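You operate a simulated robot arm through the tools that you are given. There is no shell and no other tool.

You are at the controls of a simulated two-armed robot. One attempt, no reset.

JOB
Add the brass layer from hopper D to the dish of brass nuts.
Fine: the black layer below it goes into an empty dish; step the table round with the wide black button; leave the other hoppers and the sorting machine alone.

Only the result counts: the job must be done as asked and must still hold three seconds after the hand-in. Knocking over, shifting, dropping, spilling or breaking anything else fails it.

ROBOT AND FRAMES
Two 7-joint arms with two-finger parallel grippers on one trunk that stands fixed in place. Base frame: the origin is at the foot of the trunk, x ahead of it, y to its left, z up; the work surface is at about z = 760. Readings come in mm, degrees, newtons and seconds.
The left shoulder is at [45, 101, 1110], the right one opposite. With the tool pointing down near the work surface each hand reaches from about 160 to 520 mm from the base axis, measured 20 degrees to its own side. Payload 2.4 kg a hand.
Tool frame (each hand has its own): the origin (TCP) lies between the finger pads and is the grasp point; the fingertips stand 24 mm ahead of it; z points along the fingers, y is the line along which they close. The gripper opens to 68 mm. The fingers are 17 mm wide and 10 mm thick; the gripper's body (40 by 70 mm) begins 41 mm behind the TCP.
Orientation is told as [roll, pitch, yaw] about the base's x, y, z axes, in that order, counted from this pose: with the fingers straight down and closing along the base's y, the tool's x points along the base's -x, its y along +y and its z along -z.

CONTROLS
- The arms move only by the tool jog_arm. It takes "left_moves", "right_moves" or both (then of equal length, played together; a hand with none holds still); each is a list of rows, each a list of 7 numbers: the shift along the tool's x, y, z in mm, then the turn, a rotation vector about the tool's x, y, z in degrees, then the gripper command, from -1 (fully open) to 1 (shut), values between in proportion. In form: [[dx, dy, dz, wx, wy, wz, grip], ...]. A call has 1 to 20 rows; each row shifts and turns the commanded pose from where the row before left it, along the tool's axes as they then stand. A row lasts 0.2 s, in which the tool goes at most 50 mm and 8.6 degrees; a call with a longer step from one row to the next is refused whole, and so is a gripper value outside its range. A pose out of reach is approached as far as the arm can. The call stops where the force on the tool passes 60 N (or 10 N more than at its start, if that is more) or the arm is blocked; 0.2 s more then pass. The fingers move at their own pace (about 72 mm/s each) and stop on an object; they squeeze with about 41 N. The grip force told is the motor's: it shows also when the fingers shut on nothing. Time passes only in rows, and 0.2 s behind the last, so rows that do not move let the fingers close. The reply holds the time, the measured pose of the TCP, the force on the tool along the base axes, the opening and the grip force, in the units named above and with some noise, with the torque about the TCP (base axes, N m) and any sound that the robot's microphone picked up.
- Cameras (640 x 400 px; columns grow to the right, rows downward): "scene" is now at [143.9, 11.1, 1278.3]; the picture's right is [0.09, -1.00, 0.00], its down [-0.52, -0.05, -0.85] and it looks along [0.85, 0.08, -0.52] (base axes); focal length 259 px, centre (320, 200). "left" rides on the left gripper at [84, -11, -75] in its tool frame; the picture's right is [0.13, 0.99, 0.00], its down [-0.60, 0.08, -0.79] and it looks along [-0.79, 0.10, 0.61] (tool axes); focal length 251 px, centre (320, 200). "right" rides on the right gripper at [84, 11, -75] in its tool frame; the picture's right is [-0.13, 0.99, 0.00], its down [-0.60, -0.08, -0.79] and it looks along [-0.79, -0.10, 0.61] (tool axes); focal length 251 px, centre (320, 200). There is no depth. A picture from a camera that has moved, and an enlarged one, comes with that camera's place and axes in the base frame and with its lens. The place of the scene camera against the robot may be out by one fixed shift of up to 12 mm in any direction.
- camera(camera): a new picture of that camera. No time passes.
- lift_body(by): slides the trunk up (or, below 0, down) by that many mm; the arms and the scene camera ride with it, the base frame stays. It gives what a move gives, with no picture.
- pan_tilt(pan, tilt): turns the head with the scene camera to pan (to the left, within 86 degrees either way) and tilt (down, from -29 to 69), counted from straight ahead of the robot. It gives what a move gives.
- zoom(camera, box): a new picture of the part [left, top, right, bottom] of that camera's present view, enlarged. No time passes.
- job_done(): hands the job in; it is judged then, once.

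Places have to be worked out from the pictures, the camera data and where the tool is seen. Open the grippers and draw the arms clear of the work before you hand the job in, unless the task says otherwise.

The tools are called after "Emit:" as name(argument=value, ...) on one line, values as JSON. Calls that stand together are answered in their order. jog_arm: Moves the arms, as the interface text tells. Its arguments: {"type":"object","properties":{"left_moves":{"type":"array"},"right_moves":{"type":"array"}},"required":[]} The other tools are called the same way: lift_body (by) slides the trunk up or down; pan_tilt (pan, tilt) turns the head that bears the scene camera; camera (camera) takes a picture; zoom (camera, box) takes an enlarged picture of a part of a camera's view; job_done () hands the job in.

At the start:

```text
clock: 0.0
left_eef_pos: [302.5, 121.7, 1067.4]
left_tcp_rot: [0.1, 0.0, 0.1]
left_force: [-0.3, 0.3, 1.0]
left_wrist_torque: [-0.04, 0.0, 0.0]
left_width: 68.0
left_finger_force: 0.0
right_eef_pos: [420.8, -162.1, 1140.6]
right_tcp_rot: [0.0, 0.0, 0.1]
right_force: [-0.3, -0.5, -0.5]
right_wrist_torque: [-0.03, 0.03, 0.0]
right_width: 68.4
right_finger_force: 0.0
trunk travel left (down, up): [-325.0, 524.0]
head pan, tilt: [5.2, 31.3]
```

scene: 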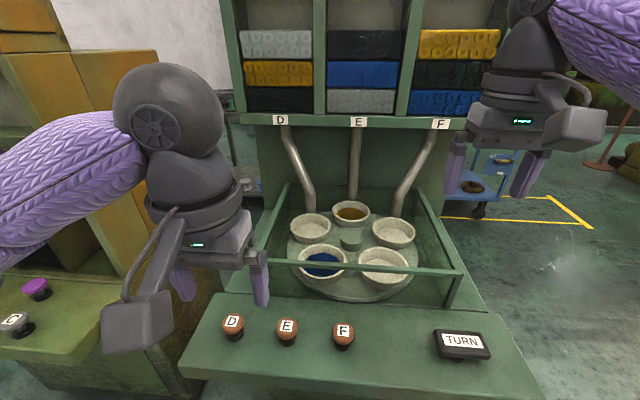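
right: 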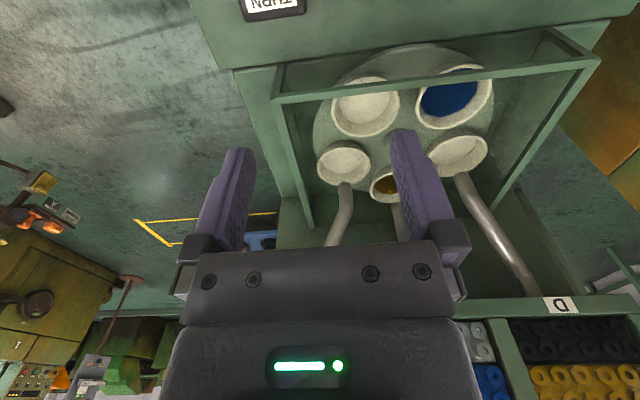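
left: 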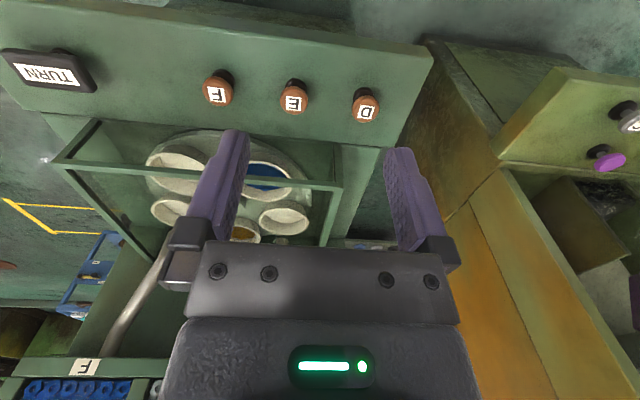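

I'll look closely at the hoppers, chutes, dishes and buttons before moving anything.

Emit:
zoom(camera="scene", box=[220, 0, 520, 190])

Emit:
zoom(camera="scene", box=[250, 110, 480, 300])

Emit:
zoom(camera="scene", box=[180, 270, 540, 400])

Emit:
zoom(camera="scene", box=[0, 200, 200, 400])

```text
2.11 times, centred on (370, 95) of scene
camera zoom: at [143.9, 11.1, 1278.3], right [0.09, -1.0, 0.0], down [-0.52, -0.05, -0.85], along [0.85, 0.08, -0.52], focal length 544 px, centre (215, 421)
```

zoom: 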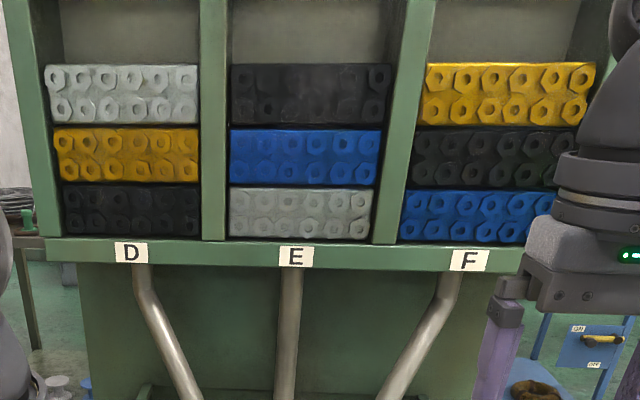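

```text
2.11 times, centred on (365, 205) of scene
camera zoom: at [143.9, 11.1, 1278.3], right [0.09, -1.0, 0.0], down [-0.52, -0.05, -0.85], along [0.85, 0.08, -0.52], focal length 544 px, centre (225, 190)
```

zoom: 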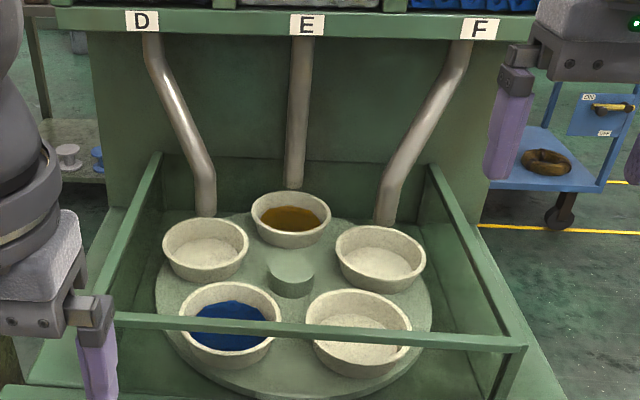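

```text
1.78 times, centred on (360, 335) of scene
camera zoom: at [143.9, 11.1, 1278.3], right [0.09, -1.0, 0.0], down [-0.52, -0.05, -0.85], along [0.85, 0.08, -0.52], focal length 460 px, centre (249, -40)
```

zoom: 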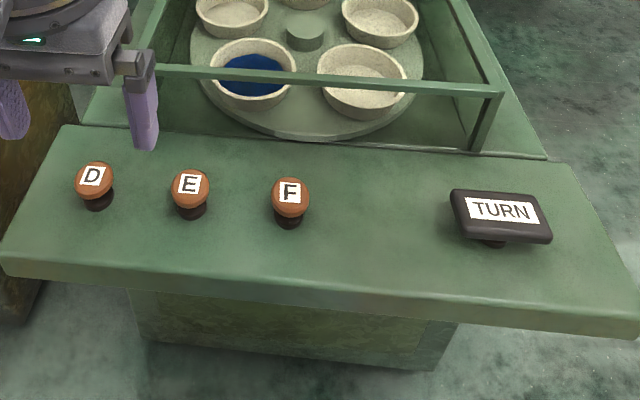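

```text
2.00 times, centred on (100, 300) of scene
camera zoom: at [143.9, 11.1, 1278.3], right [0.09, -1.0, 0.0], down [-0.52, -0.05, -0.85], along [0.85, 0.08, -0.52], focal length 517 px, centre (760, 0)
```

zoom: 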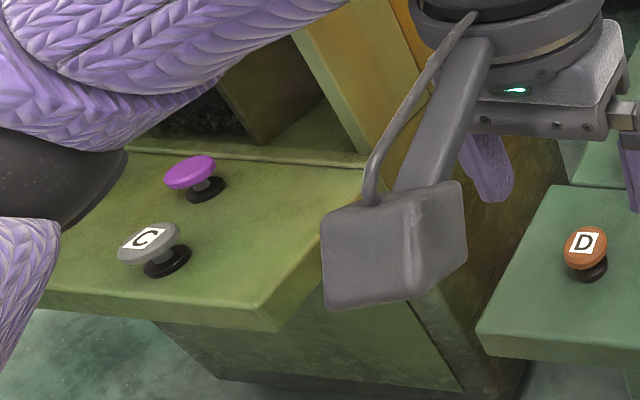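

The three layers in hopper D are black (bottom), brass, grey (top), and an empty dish stands under chute D now, so black can go there first. I judge button D near (437, 210) and TURN near (447, -230), so I bring both hands shut above them at a safe height, to fix their places with the wrist cameras.

Emit:
jog_arm(left_moves=[[-22, 17, 24, 0, 0, 0, 1], [-22, 17, 24, 0, 0, 0, 1], [-22, 17, 24, 0, 0, 0, 1], [-22, 17, 24, 0, 0, 0, 1], [-22, 17, 24, 0, 0, 0, 1]], right_moves=[[0, -12, 40, 0, 0, 0, 1], [0, -12, 40, 0, 0, 0, 1], [0, -12, 40, 0, 0, 0, 1], [0, -12, 40, 0, 0, 0, 1], [0, -12, 30, 0, 0, 0, 1]])

```text
clock: 1.2
left_eef_pos: [411.9, 207.1, 945.6]
left_tcp_rot: [0.0, 0.1, -0.1]
left_force: [0.0, 0.8, -1.0]
left_wrist_torque: [-0.02, 0.02, 0.01]
left_width: 0.0
left_finger_force: 23.1
right_eef_pos: [420.3, -221.8, 949.5]
right_tcp_rot: [-0.1, 0.0, 0.0]
right_force: [0.2, -0.5, 0.0]
right_wrist_torque: [0.0, -0.02, 0.01]
right_width: 0.0
right_finger_force: 23.7
trunk travel left (down, up): [-325.0, 524.0]
head pan, tilt: [5.2, 31.3]
```

Both hands are in place above the panel, shut. I take pictures from all cameras.

Emit:
camera(camera="left")

Emit:
camera(camera="right")

Emit:
camera(camera="scene")

```text
taken
camera left: at [328.1, 194.2, 1020.2], right [-0.13, 0.99, 0.0], down [0.6, 0.08, 0.79], along [0.79, 0.1, -0.61], focal length 251 px, centre (320, 200)
```

left: 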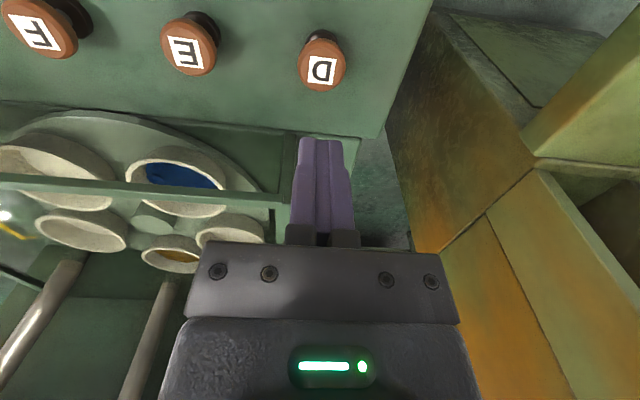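

```text
taken
camera right: at [336.3, -211.4, 1024.2], right [0.13, 0.99, 0.0], down [0.6, -0.08, 0.79], along [0.79, -0.1, -0.61], focal length 251 px, centre (320, 200)
```

right: 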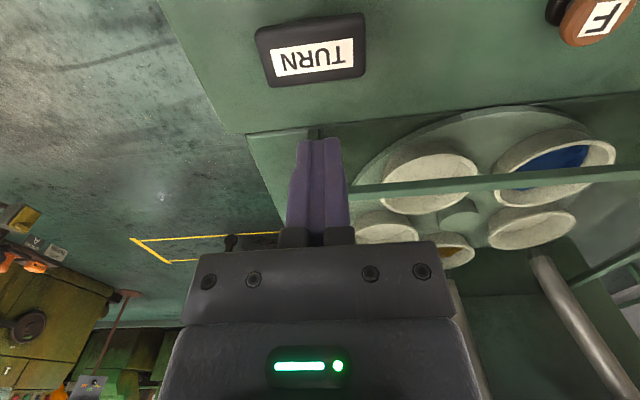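

```text
taken
camera scene: at [144.0, 11.1, 1278.3], right [0.09, -1.0, 0.0], down [-0.52, -0.05, -0.85], along [0.85, 0.08, -0.52], focal length 259 px, centre (320, 200)
```

scene: 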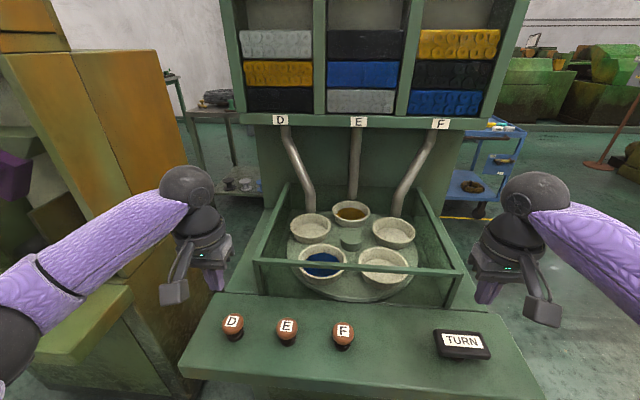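

From two left-camera views button D's cap is at about (432, 207.5, ~800). I lower the shut left fingers to about 20 mm over it and check the alignment before pressing.

Emit:
jog_arm(left_moves=[[-10, 0.2, 25, 0, 0, 0, 1], [-10, 0.2, 30, 0, 0, 0, 1], [0, 0, 30, 0, 0, 0, 1], [0, 0, 15, 0, 0, 0, 1]])

Emit:
camera(camera="left")

Emit:
zoom(camera="scene", box=[160, 220, 360, 370])

```text
clock: 2.2
left_eef_pos: [433.5, 206.7, 845.3]
left_tcp_rot: [0.0, 0.0, 0.0]
left_force: [0.1, -0.1, -0.1]
left_wrist_torque: [-0.02, -0.01, -0.03]
left_width: 0.0
left_finger_force: 23.5
right_eef_pos: [421.8, -222.3, 949.6]
right_tcp_rot: [0.0, -0.1, 0.0]
right_force: [0.0, -0.8, 0.4]
right_wrist_torque: [0.01, -0.01, 0.0]
right_width: 0.1
right_finger_force: 23.6
trunk travel left (down, up): [-325.0, 524.0]
head pan, tilt: [5.2, 31.3]
```

```text
taken
camera left: at [349.5, 195.4, 920.8], right [-0.13, 0.99, 0.0], down [0.6, 0.08, 0.79], along [0.79, 0.1, -0.61], focal length 251 px, centre (320, 200)
```

left: 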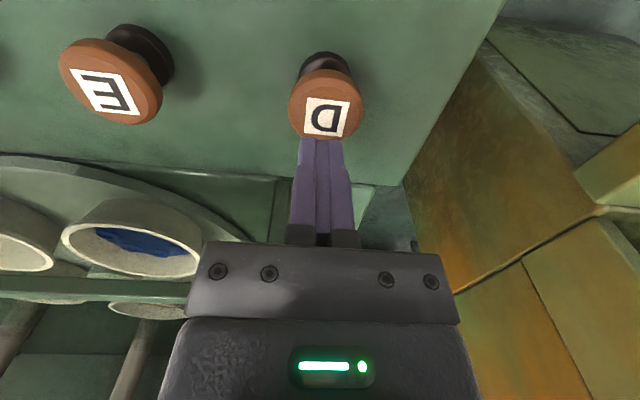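

```text
2.67 times, centred on (260, 295) of scene
camera zoom: at [143.9, 11.1, 1278.3], right [0.09, -1.0, 0.0], down [-0.52, -0.05, -0.85], along [0.85, 0.08, -0.52], focal length 690 px, centre (480, -53)
```

zoom: 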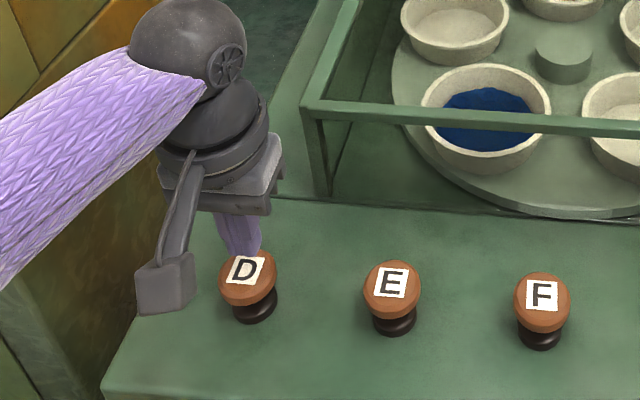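

The fingertips sit at z≈821, centred on the D cap (top ≈797). I lower in small steps to find contact and feel the button.

Emit:
jog_arm(left_moves=[[0.5, 1, 10, 0, 0, 0, 1], [0, 0, 8, 0, 0, 0, 1], [0, 0, 3, 0, 0, 0, 1], [0, 0, 2, 0, 0, 0, 1]])

```text
clock: 3.2
left_eef_pos: [432.0, 209.1, 825.4]
left_tcp_rot: [0.0, -0.1, 0.0]
left_force: [0.4, -0.5, 0.8]
left_wrist_torque: [-0.01, -0.01, 0.01]
left_width: 0.0
left_finger_force: 23.5
right_eef_pos: [419.6, -222.2, 950.6]
right_tcp_rot: [0.0, 0.0, 0.1]
right_force: [0.0, -0.3, 0.3]
right_wrist_torque: [0.0, 0.01, -0.03]
right_width: 0.4
right_finger_force: 23.8
trunk travel left (down, up): [-325.0, 524.0]
head pan, tilt: [5.2, 31.3]
```

No contact yet at tip height ≈800. I continue down in 2 mm steps.

Emit:
jog_arm(left_moves=[[0, 0, 2, 0, 0, 0, 1], [0, 0, 2, 0, 0, 0, 1], [0, 0, 1, 0, 0, 0, 1]])

```text
clock: 4.0
left_eef_pos: [432.7, 209.4, 818.8]
left_tcp_rot: [0.0, 0.0, -0.1]
left_force: [1.3, 0.0, 3.8]
left_wrist_torque: [0.03, -0.03, 0.02]
left_width: 0.0
left_finger_force: 23.6
right_eef_pos: [419.7, -221.4, 950.0]
right_tcp_rot: [0.1, 0.1, 0.0]
right_force: [-0.5, 0.4, 0.7]
right_wrist_torque: [-0.03, 0.0, -0.01]
right_width: 0.0
right_finger_force: 24.0
trunk travel left (down, up): [-325.0, 524.0]
head pan, tilt: [5.2, 31.3]
```

A light 4 N shows contact with the cap at tip z≈795. I press 8 mm further and come straight back up.

Emit:
jog_arm(left_moves=[[0, 0, 2, 0, 0, 0, 1], [0, 0, 3, 0, 0, 0, 1], [0, 0, 3, 0, 0, 0, 1], [0, 0, -10, 0, 0, 0, 1], [0, 0, -20, 0, 0, 0, 1]])

Emit:
camera(camera="scene")

```text
clock: 5.2
left_eef_pos: [432.2, 207.6, 842.4]
left_tcp_rot: [0.0, 0.0, -0.1]
left_force: [0.5, 0.0, 0.9]
left_wrist_torque: [-0.03, 0.0, -0.01]
left_width: 0.0
left_finger_force: 23.3
right_eef_pos: [419.2, -221.6, 950.4]
right_tcp_rot: [0.0, -0.1, 0.0]
right_force: [-0.1, -0.1, -0.6]
right_wrist_torque: [-0.01, -0.01, -0.02]
right_width: 0.0
right_finger_force: 23.6
trunk travel left (down, up): [-325.0, 524.0]
head pan, tilt: [5.2, 31.3]
heard: click
```

```text
taken
camera scene: at [143.9, 11.1, 1278.2], right [0.09, -1.0, 0.0], down [-0.52, -0.05, -0.85], along [0.85, 0.08, -0.52], focal length 259 px, centre (320, 200)
```

scene: 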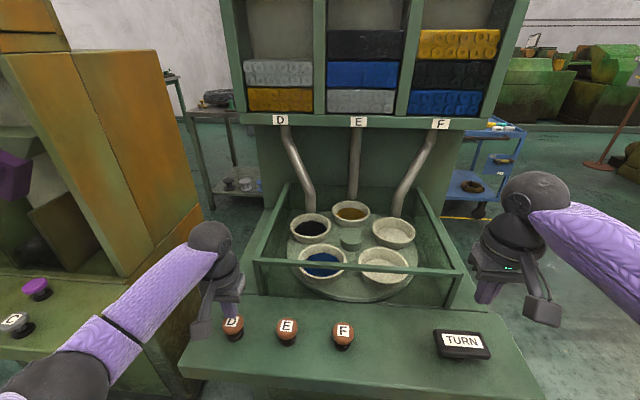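

The click dropped the black layer into the empty dish under D, and brass is now lowest in hopper D. Next TURN: I bring the right fingertips over the wide button's centre at about (438, -230).

Emit:
jog_arm(right_moves=[[-9, -4, 25, 0, 0, 0, 1], [-9, -4, 30, 0, 0, 0, 1], [0, 0, 35, 0, 0, 0, 1], [0, 0, 25, 0, 0, 0, 1]])

Emit:
camera(camera="right")

Emit:
zoom(camera="scene", box=[250, 180, 570, 380])

```text
clock: 6.2
left_eef_pos: [432.6, 207.7, 840.3]
left_tcp_rot: [0.1, 0.0, 0.0]
left_force: [0.6, 0.2, -0.1]
left_wrist_torque: [-0.01, -0.02, -0.02]
left_width: 0.1
left_finger_force: 23.9
right_eef_pos: [435.6, -229.4, 837.0]
right_tcp_rot: [-0.1, 0.0, -0.1]
right_force: [-0.3, -0.4, 0.4]
right_wrist_torque: [0.01, -0.02, 0.0]
right_width: 0.0
right_finger_force: 24.0
trunk travel left (down, up): [-325.0, 524.0]
head pan, tilt: [5.2, 31.3]
```

```text
taken
camera right: at [352.4, -218.7, 911.5], right [0.13, 0.99, 0.0], down [0.6, -0.08, 0.79], along [0.79, -0.1, -0.61], focal length 251 px, centre (320, 200)
```

right: 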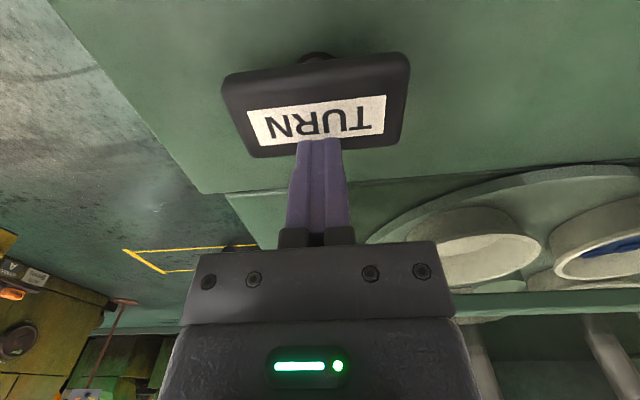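

```text
2.00 times, centred on (410, 280) of scene
camera zoom: at [143.9, 11.1, 1278.3], right [0.09, -1.0, 0.0], down [-0.52, -0.05, -0.85], along [0.85, 0.08, -0.52], focal length 517 px, centre (140, 40)
```

zoom: 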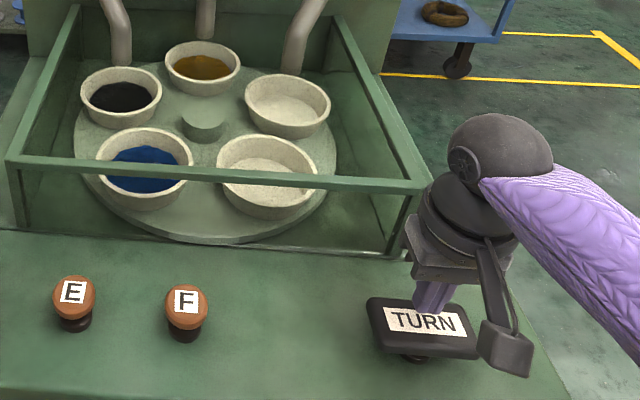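

The TURN plate's centre works out at about (431, -229, ~797); the tips are at z≈813. I shift 4 mm back and lower gently until contact.

Emit:
jog_arm(right_moves=[[4, 0, 6, 0, 0, 0, 1], [0, 0, 4, 0, 0, 0, 1], [0, 0, 2, 0, 0, 0, 1], [0, 0, 2, 0, 0, 0, 1]])

```text
clock: 7.2
left_eef_pos: [431.7, 207.7, 841.9]
left_tcp_rot: [0.0, 0.0, 0.0]
left_force: [-0.6, 0.5, 0.6]
left_wrist_torque: [0.0, 0.01, 0.03]
left_width: 0.0
left_finger_force: 24.0
right_eef_pos: [434.8, -232.3, 822.4]
right_tcp_rot: [0.0, 0.0, 0.0]
right_force: [-0.5, 0.2, 3.9]
right_wrist_torque: [0.03, 0.06, 0.01]
right_width: 0.1
right_finger_force: 23.5
trunk travel left (down, up): [-325.0, 524.0]
head pan, tilt: [5.2, 31.3]
```

Contact (4 N) at tip z≈798. I press about 8 mm more once and lift straight off, then look which way the table steps.

Emit:
jog_arm(right_moves=[[0, 0, 2, 0, 0, 0, 1], [0, 0, 3, 0, 0, 0, 1], [0, 0, 3, 0, 0, 0, 1], [0, 0, -10, 0, 0, 0, 1], [0, 0, -15, 0, 0, 0, 1]])

Emit:
camera(camera="scene")

```text
clock: 8.4
left_eef_pos: [432.0, 209.0, 840.9]
left_tcp_rot: [0.0, 0.0, 0.0]
left_force: [-0.1, -0.6, 0.3]
left_wrist_torque: [-0.02, -0.02, -0.01]
left_width: 0.0
left_finger_force: 23.4
right_eef_pos: [434.6, -231.6, 837.9]
right_tcp_rot: [0.0, 0.1, 0.1]
right_force: [0.3, -1.0, 0.1]
right_wrist_torque: [0.02, 0.01, 0.0]
right_width: 0.1
right_finger_force: 23.7
trunk travel left (down, up): [-325.0, 524.0]
head pan, tilt: [5.2, 31.3]
heard: click
```

```text
taken
camera scene: at [143.9, 11.1, 1278.2], right [0.09, -1.0, 0.0], down [-0.52, -0.05, -0.85], along [0.85, 0.08, -0.52], focal length 259 px, centre (320, 200)
```

scene: 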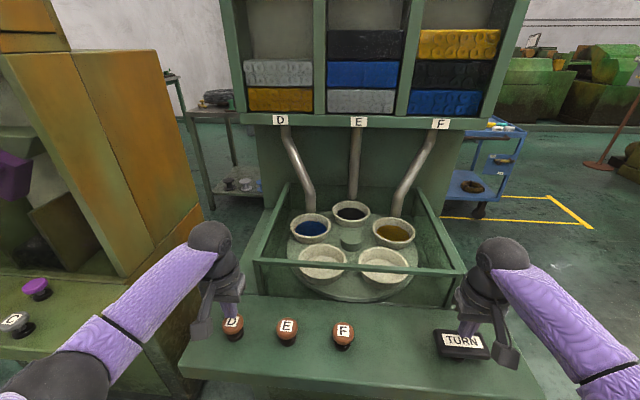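

The table steps clockwise seen from above (brass went E→F), so it needs three more steps to bring brass under D. I press TURN once more the same way, then wait and check.

Emit:
jog_arm(right_moves=[[0, 0, 15, 0, 0, 0, 1], [0, 0, 4, 0, 0, 0, 1], [0, 0, 3, 0, 0, 0, 1], [0, 0, 3, 0, 0, 0, 1], [0, 0, -10, 0, 0, 0, 1], [0, 0, -15, 0, 0, 0, 1], [0, 0, 0, 0, 0, 0, 1], [0, 0, 0, 0, 0, 0, 1], [0, 0, 0, 0, 0, 0, 1]])

Emit:
camera(camera="scene")

```text
clock: 10.4
left_eef_pos: [432.1, 208.6, 841.8]
left_tcp_rot: [-0.1, 0.0, 0.0]
left_force: [-0.7, -0.4, -1.2]
left_wrist_torque: [-0.01, -0.01, -0.02]
left_width: 0.0
left_finger_force: 23.7
right_eef_pos: [434.7, -230.4, 838.3]
right_tcp_rot: [-0.1, 0.0, 0.0]
right_force: [-0.4, 0.0, -0.7]
right_wrist_torque: [-0.01, -0.01, 0.04]
right_width: 0.1
right_finger_force: 23.0
trunk travel left (down, up): [-325.0, 524.0]
head pan, tilt: [5.2, 31.3]
heard: click
```

```text
taken
camera scene: at [143.9, 11.1, 1278.3], right [0.09, -1.0, 0.0], down [-0.52, -0.05, -0.85], along [0.85, 0.08, -0.52], focal length 259 px, centre (320, 200)
```

scene: 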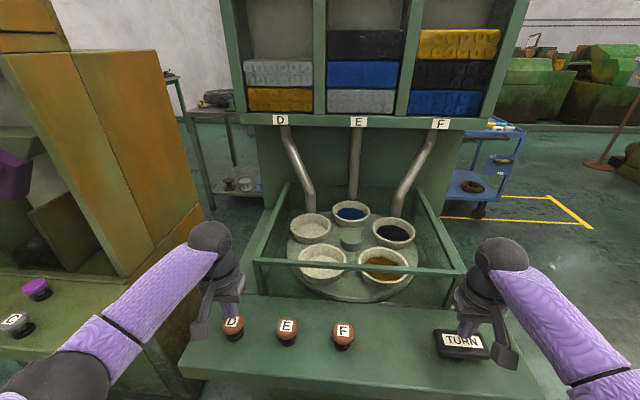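

One click, one step: brass is now front right, as predicted. I press TURN again once.

Emit:
jog_arm(right_moves=[[0, 0, 15, 0, 0, 0, 1], [0, 0, 4, 0, 0, 0, 1], [0, 0, 3, 0, 0, 0, 1], [0, 0, 3, 0, 0, 0, 1], [0, 0, -10, 0, 0, 0, 1], [0, 0, -15, 0, 0, 0, 1], [0, 0, 0, 0, 0, 0, 1], [0, 0, 0, 0, 0, 0, 1], [0, 0, 0, 0, 0, 0, 1]])

Emit:
camera(camera="scene")

```text
clock: 12.4
left_eef_pos: [432.1, 208.6, 842.1]
left_tcp_rot: [0.0, 0.0, 0.0]
left_force: [0.4, -0.6, 1.1]
left_wrist_torque: [0.01, 0.04, 0.04]
left_width: 0.0
left_finger_force: 23.4
right_eef_pos: [436.1, -231.2, 837.6]
right_tcp_rot: [0.0, 0.0, -0.1]
right_force: [-0.6, -0.3, 0.2]
right_wrist_torque: [0.01, 0.04, 0.03]
right_width: 0.0
right_finger_force: 23.2
trunk travel left (down, up): [-325.0, 524.0]
head pan, tilt: [5.2, 31.3]
heard: click
```

```text
taken
camera scene: at [143.9, 11.1, 1278.3], right [0.09, -1.0, 0.0], down [-0.52, -0.05, -0.85], along [0.85, 0.08, -0.52], focal length 259 px, centre (320, 200)
```

scene: 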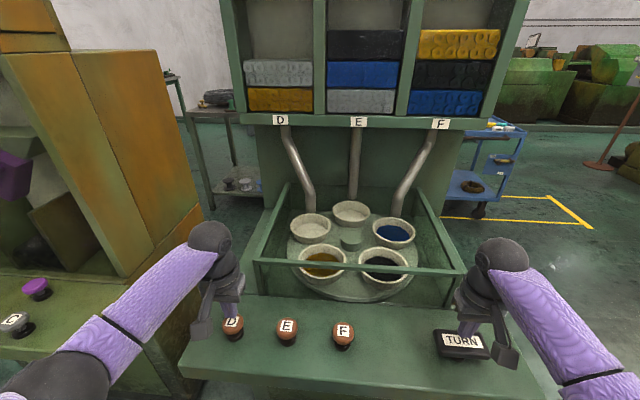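

Brass is front left now; one more step brings it under D. I press TURN one last time.

Emit:
jog_arm(right_moves=[[0, 0, 15, 0, 0, 0, 1], [0, 0, 4, 0, 0, 0, 1], [0, 0, 3, 0, 0, 0, 1], [0, 0, 3, 0, 0, 0, 1], [0, 0, -10, 0, 0, 0, 1], [0, 0, -15, 0, 0, 0, 1], [0, 0, -20, 0, 0, 0, 1], [0, 0, 0, 0, 0, 0, 1], [0, 0, 0, 0, 0, 0, 1]])

Emit:
camera(camera="scene")

Emit:
zoom(camera="scene", box=[250, 110, 480, 300])

```text
clock: 14.4
left_eef_pos: [432.9, 208.7, 841.4]
left_tcp_rot: [-0.1, 0.0, 0.0]
left_force: [-0.2, 0.6, -1.1]
left_wrist_torque: [0.0, -0.01, -0.01]
left_width: 0.2
left_finger_force: 23.4
right_eef_pos: [436.1, -233.6, 859.2]
right_tcp_rot: [0.0, -0.1, 0.0]
right_force: [0.3, 0.1, 0.0]
right_wrist_torque: [0.0, -0.03, -0.01]
right_width: 0.2
right_finger_force: 22.8
trunk travel left (down, up): [-325.0, 524.0]
head pan, tilt: [5.2, 31.3]
heard: click
```

```text
taken
camera scene: at [143.9, 11.1, 1278.3], right [0.09, -1.0, 0.0], down [-0.52, -0.05, -0.85], along [0.85, 0.08, -0.52], focal length 259 px, centre (320, 200)
```

scene: 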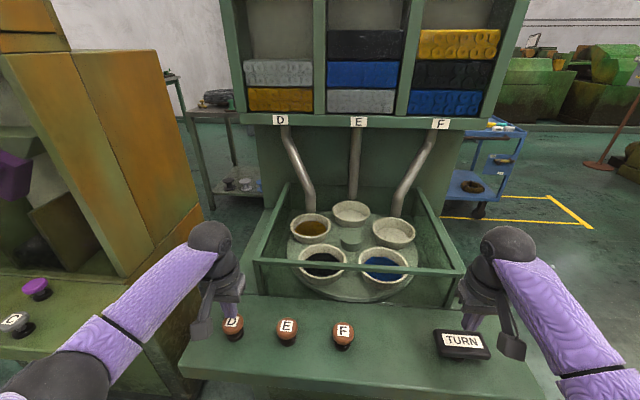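

```text
2.11 times, centred on (365, 205) of scene
camera zoom: at [143.9, 11.1, 1278.3], right [0.09, -1.0, 0.0], down [-0.52, -0.05, -0.85], along [0.85, 0.08, -0.52], focal length 544 px, centre (225, 190)
```

zoom: 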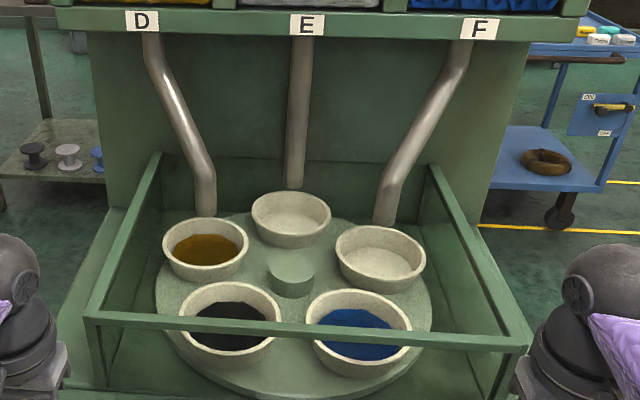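

The brass dish is aligned under chute D, and brass is the lowest layer in hopper D. I repeat the D press to the same depth, once.

Emit:
jog_arm(left_moves=[[0, 0, 15, 0, 0, 0, 1], [0, 0, 6, 0, 0, 0, 1], [0, 0, 3, 0, 0, 0, 1], [0, 0, 3, 0, 0, 0, 1], [0, 0, 3, 0, 0, 0, 1], [0, 0, -10, 0, 0, 0, 1], [0, 0, -20, 0, 0, 0, 1], [0, 0, -30, 0, 0, 0, 1], [0, 0, 0, 0, 0, 0, 1]])

Emit:
camera(camera="scene")

Emit:
zoom(camera="scene", box=[240, 20, 510, 300])

```text
clock: 16.4
left_eef_pos: [433.5, 210.3, 871.4]
left_tcp_rot: [0.0, 0.1, 0.1]
left_force: [0.2, -1.5, 0.2]
left_wrist_torque: [0.01, -0.03, -0.02]
left_width: 0.0
left_finger_force: 23.2
right_eef_pos: [435.8, -232.6, 858.1]
right_tcp_rot: [0.0, 0.0, 0.0]
right_force: [0.9, -0.1, 0.0]
right_wrist_torque: [-0.01, -0.02, 0.02]
right_width: 0.0
right_finger_force: 23.4
trunk travel left (down, up): [-325.0, 524.0]
head pan, tilt: [5.2, 31.3]
heard: click
```

```text
taken
camera scene: at [143.8, 11.1, 1278.3], right [0.09, -1.0, 0.0], down [-0.52, -0.05, -0.85], along [0.85, 0.08, -0.52], focal length 259 px, centre (320, 200)
```

scene: 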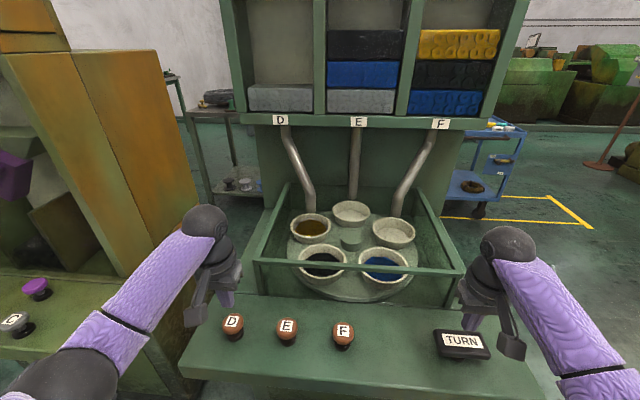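

```text
1.43 times, centred on (375, 160) of scene
camera zoom: at [143.8, 11.1, 1278.3], right [0.09, -1.0, 0.0], down [-0.52, -0.05, -0.85], along [0.85, 0.08, -0.52], focal length 369 px, centre (241, 257)
```

zoom: 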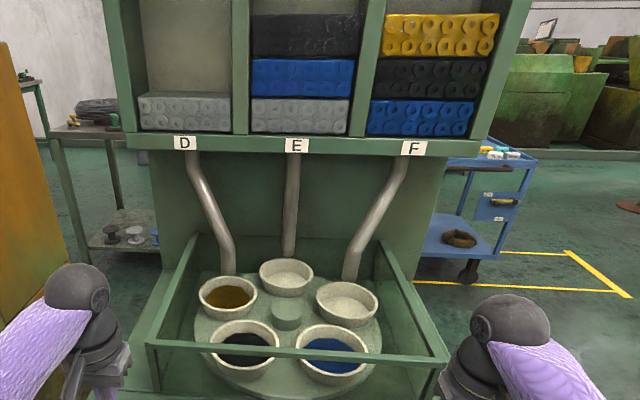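

Hopper D now holds only the grey layer and the brass went down into the brass dish. I raise both arms well clear, draw them back and open the grippers.

Emit:
jog_arm(left_moves=[[0, 0, -35, 0, 0, 0, 1], [0, 0, -35, 0, 0, 0, 1], [10, 0, -35, 0, 0, 0, 0], [25, -10, -25, 0, 0, 0, -1], [25, -10, -20, 0, 0, 0, -1], [25, -10, -15, 0, 0, 0, -1], [0, 0, 0, 0, 0, 0, -1], [0, 0, 0, 0, 0, 0, -1]], right_moves=[[0, 0, -35, 0, 0, 0, 1], [0, 0, -35, 0, 0, 0, 1], [10, 0, -35, 0, 0, 0, 0], [15, 5, -30, 0, 0, 0, -1], [15, 5, -30, 0, 0, 0, -1], [15, 5, -30, 0, 0, 0, -1], [0, 0, 0, 0, 0, 0, -1], [0, 0, 0, 0, 0, 0, -1]])

Emit:
camera(camera="scene")

Emit:
zoom(camera="scene", box=[260, 170, 460, 310])

```text
clock: 18.2
left_eef_pos: [346.9, 178.9, 1036.2]
left_tcp_rot: [0.0, -0.1, 0.1]
left_force: [1.3, -0.2, -0.7]
left_wrist_torque: [-0.01, -0.03, 0.06]
left_width: 67.9
left_finger_force: 0.0
right_eef_pos: [377.9, -215.8, 1052.9]
right_tcp_rot: [0.0, 0.1, -0.1]
right_force: [-0.1, 0.5, -0.3]
right_wrist_torque: [0.0, -0.01, 0.01]
right_width: 68.5
right_finger_force: 0.1
trunk travel left (down, up): [-325.0, 524.0]
head pan, tilt: [5.2, 31.3]
```

```text
taken
camera scene: at [144.0, 11.1, 1278.2], right [0.09, -1.0, 0.0], down [-0.52, -0.05, -0.85], along [0.85, 0.08, -0.52], focal length 259 px, centre (320, 200)
```

scene: 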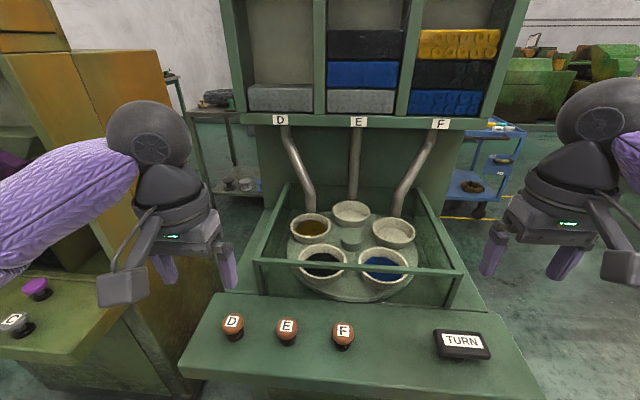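

```text
2.86 times, centred on (360, 240) of scene
camera zoom: at [144.0, 11.1, 1278.2], right [0.09, -1.0, 0.0], down [-0.52, -0.05, -0.85], along [0.85, 0.08, -0.52], focal length 739 px, centre (206, 86)
```

zoom: 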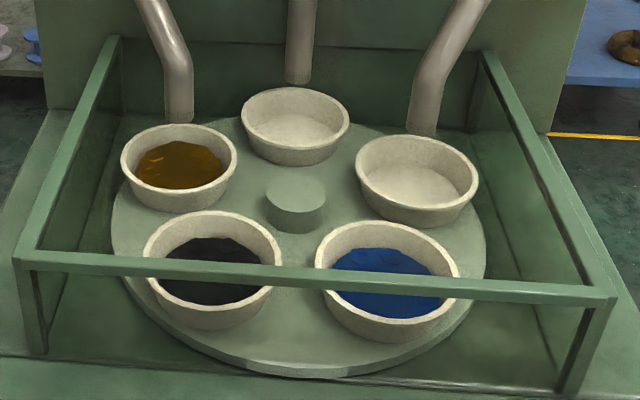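

Brass sits in the dish under D with no spill visible, black is alone in its own dish, and both arms are clear and open. I take one close look at the brass dish before handing in.

Emit:
zoom(camera="scene", box=[280, 200, 360, 250])

Emit:
zoom(camera="scene", box=[230, 20, 510, 130])

```text
8.00 times, centred on (320, 225) of scene
camera zoom: at [144.0, 11.1, 1278.2], right [0.09, -1.0, 0.0], down [-0.52, -0.05, -0.85], along [0.85, 0.08, -0.52], focal length 2069 px, centre (320, 0)
```

zoom: 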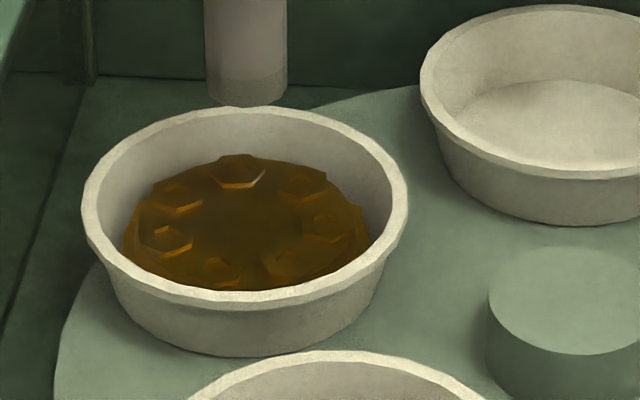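

```text
2.29 times, centred on (370, 75) of scene
camera zoom: at [144.0, 11.1, 1278.2], right [0.09, -1.0, 0.0], down [-0.52, -0.05, -0.85], along [0.85, 0.08, -0.52], focal length 591 px, centre (206, 486)
```

zoom: 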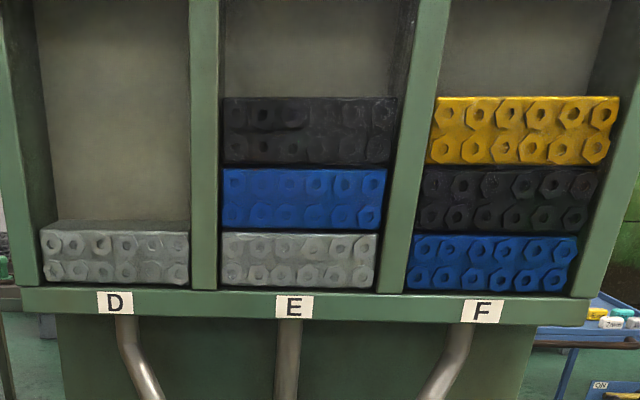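

Everything matches the job: the brass from D is in the brass dish, black is alone in a formerly empty dish, hoppers E and F are untouched, and the arms are clear and open. I hand it in.

Emit:
job_done()

```text
The job is handed in.
```

The brass layer from hopper D is now in the dish of brass nuts, and the job is handed in. The hand-in reply gave no verdict.

- **Black layer:** I pressed D once with an empty dish under its chute, so the black layer is alone in that dish.
- **Turning the table:** It steps clockwise seen from above, so it took four presses of TURN to bring the brass dish under chute D. Each press gave one click and moved the table one step.
- **Brass layer:** A second press of D dropped the brass. Hopper D now holds only the grey layer.
- **Everything else:** Hoppers E and F and the sorting machine were left alone. I saw no spill in the last pictures.
- **Arms:** Both were drawn clear with their grippers open before the hand-in.
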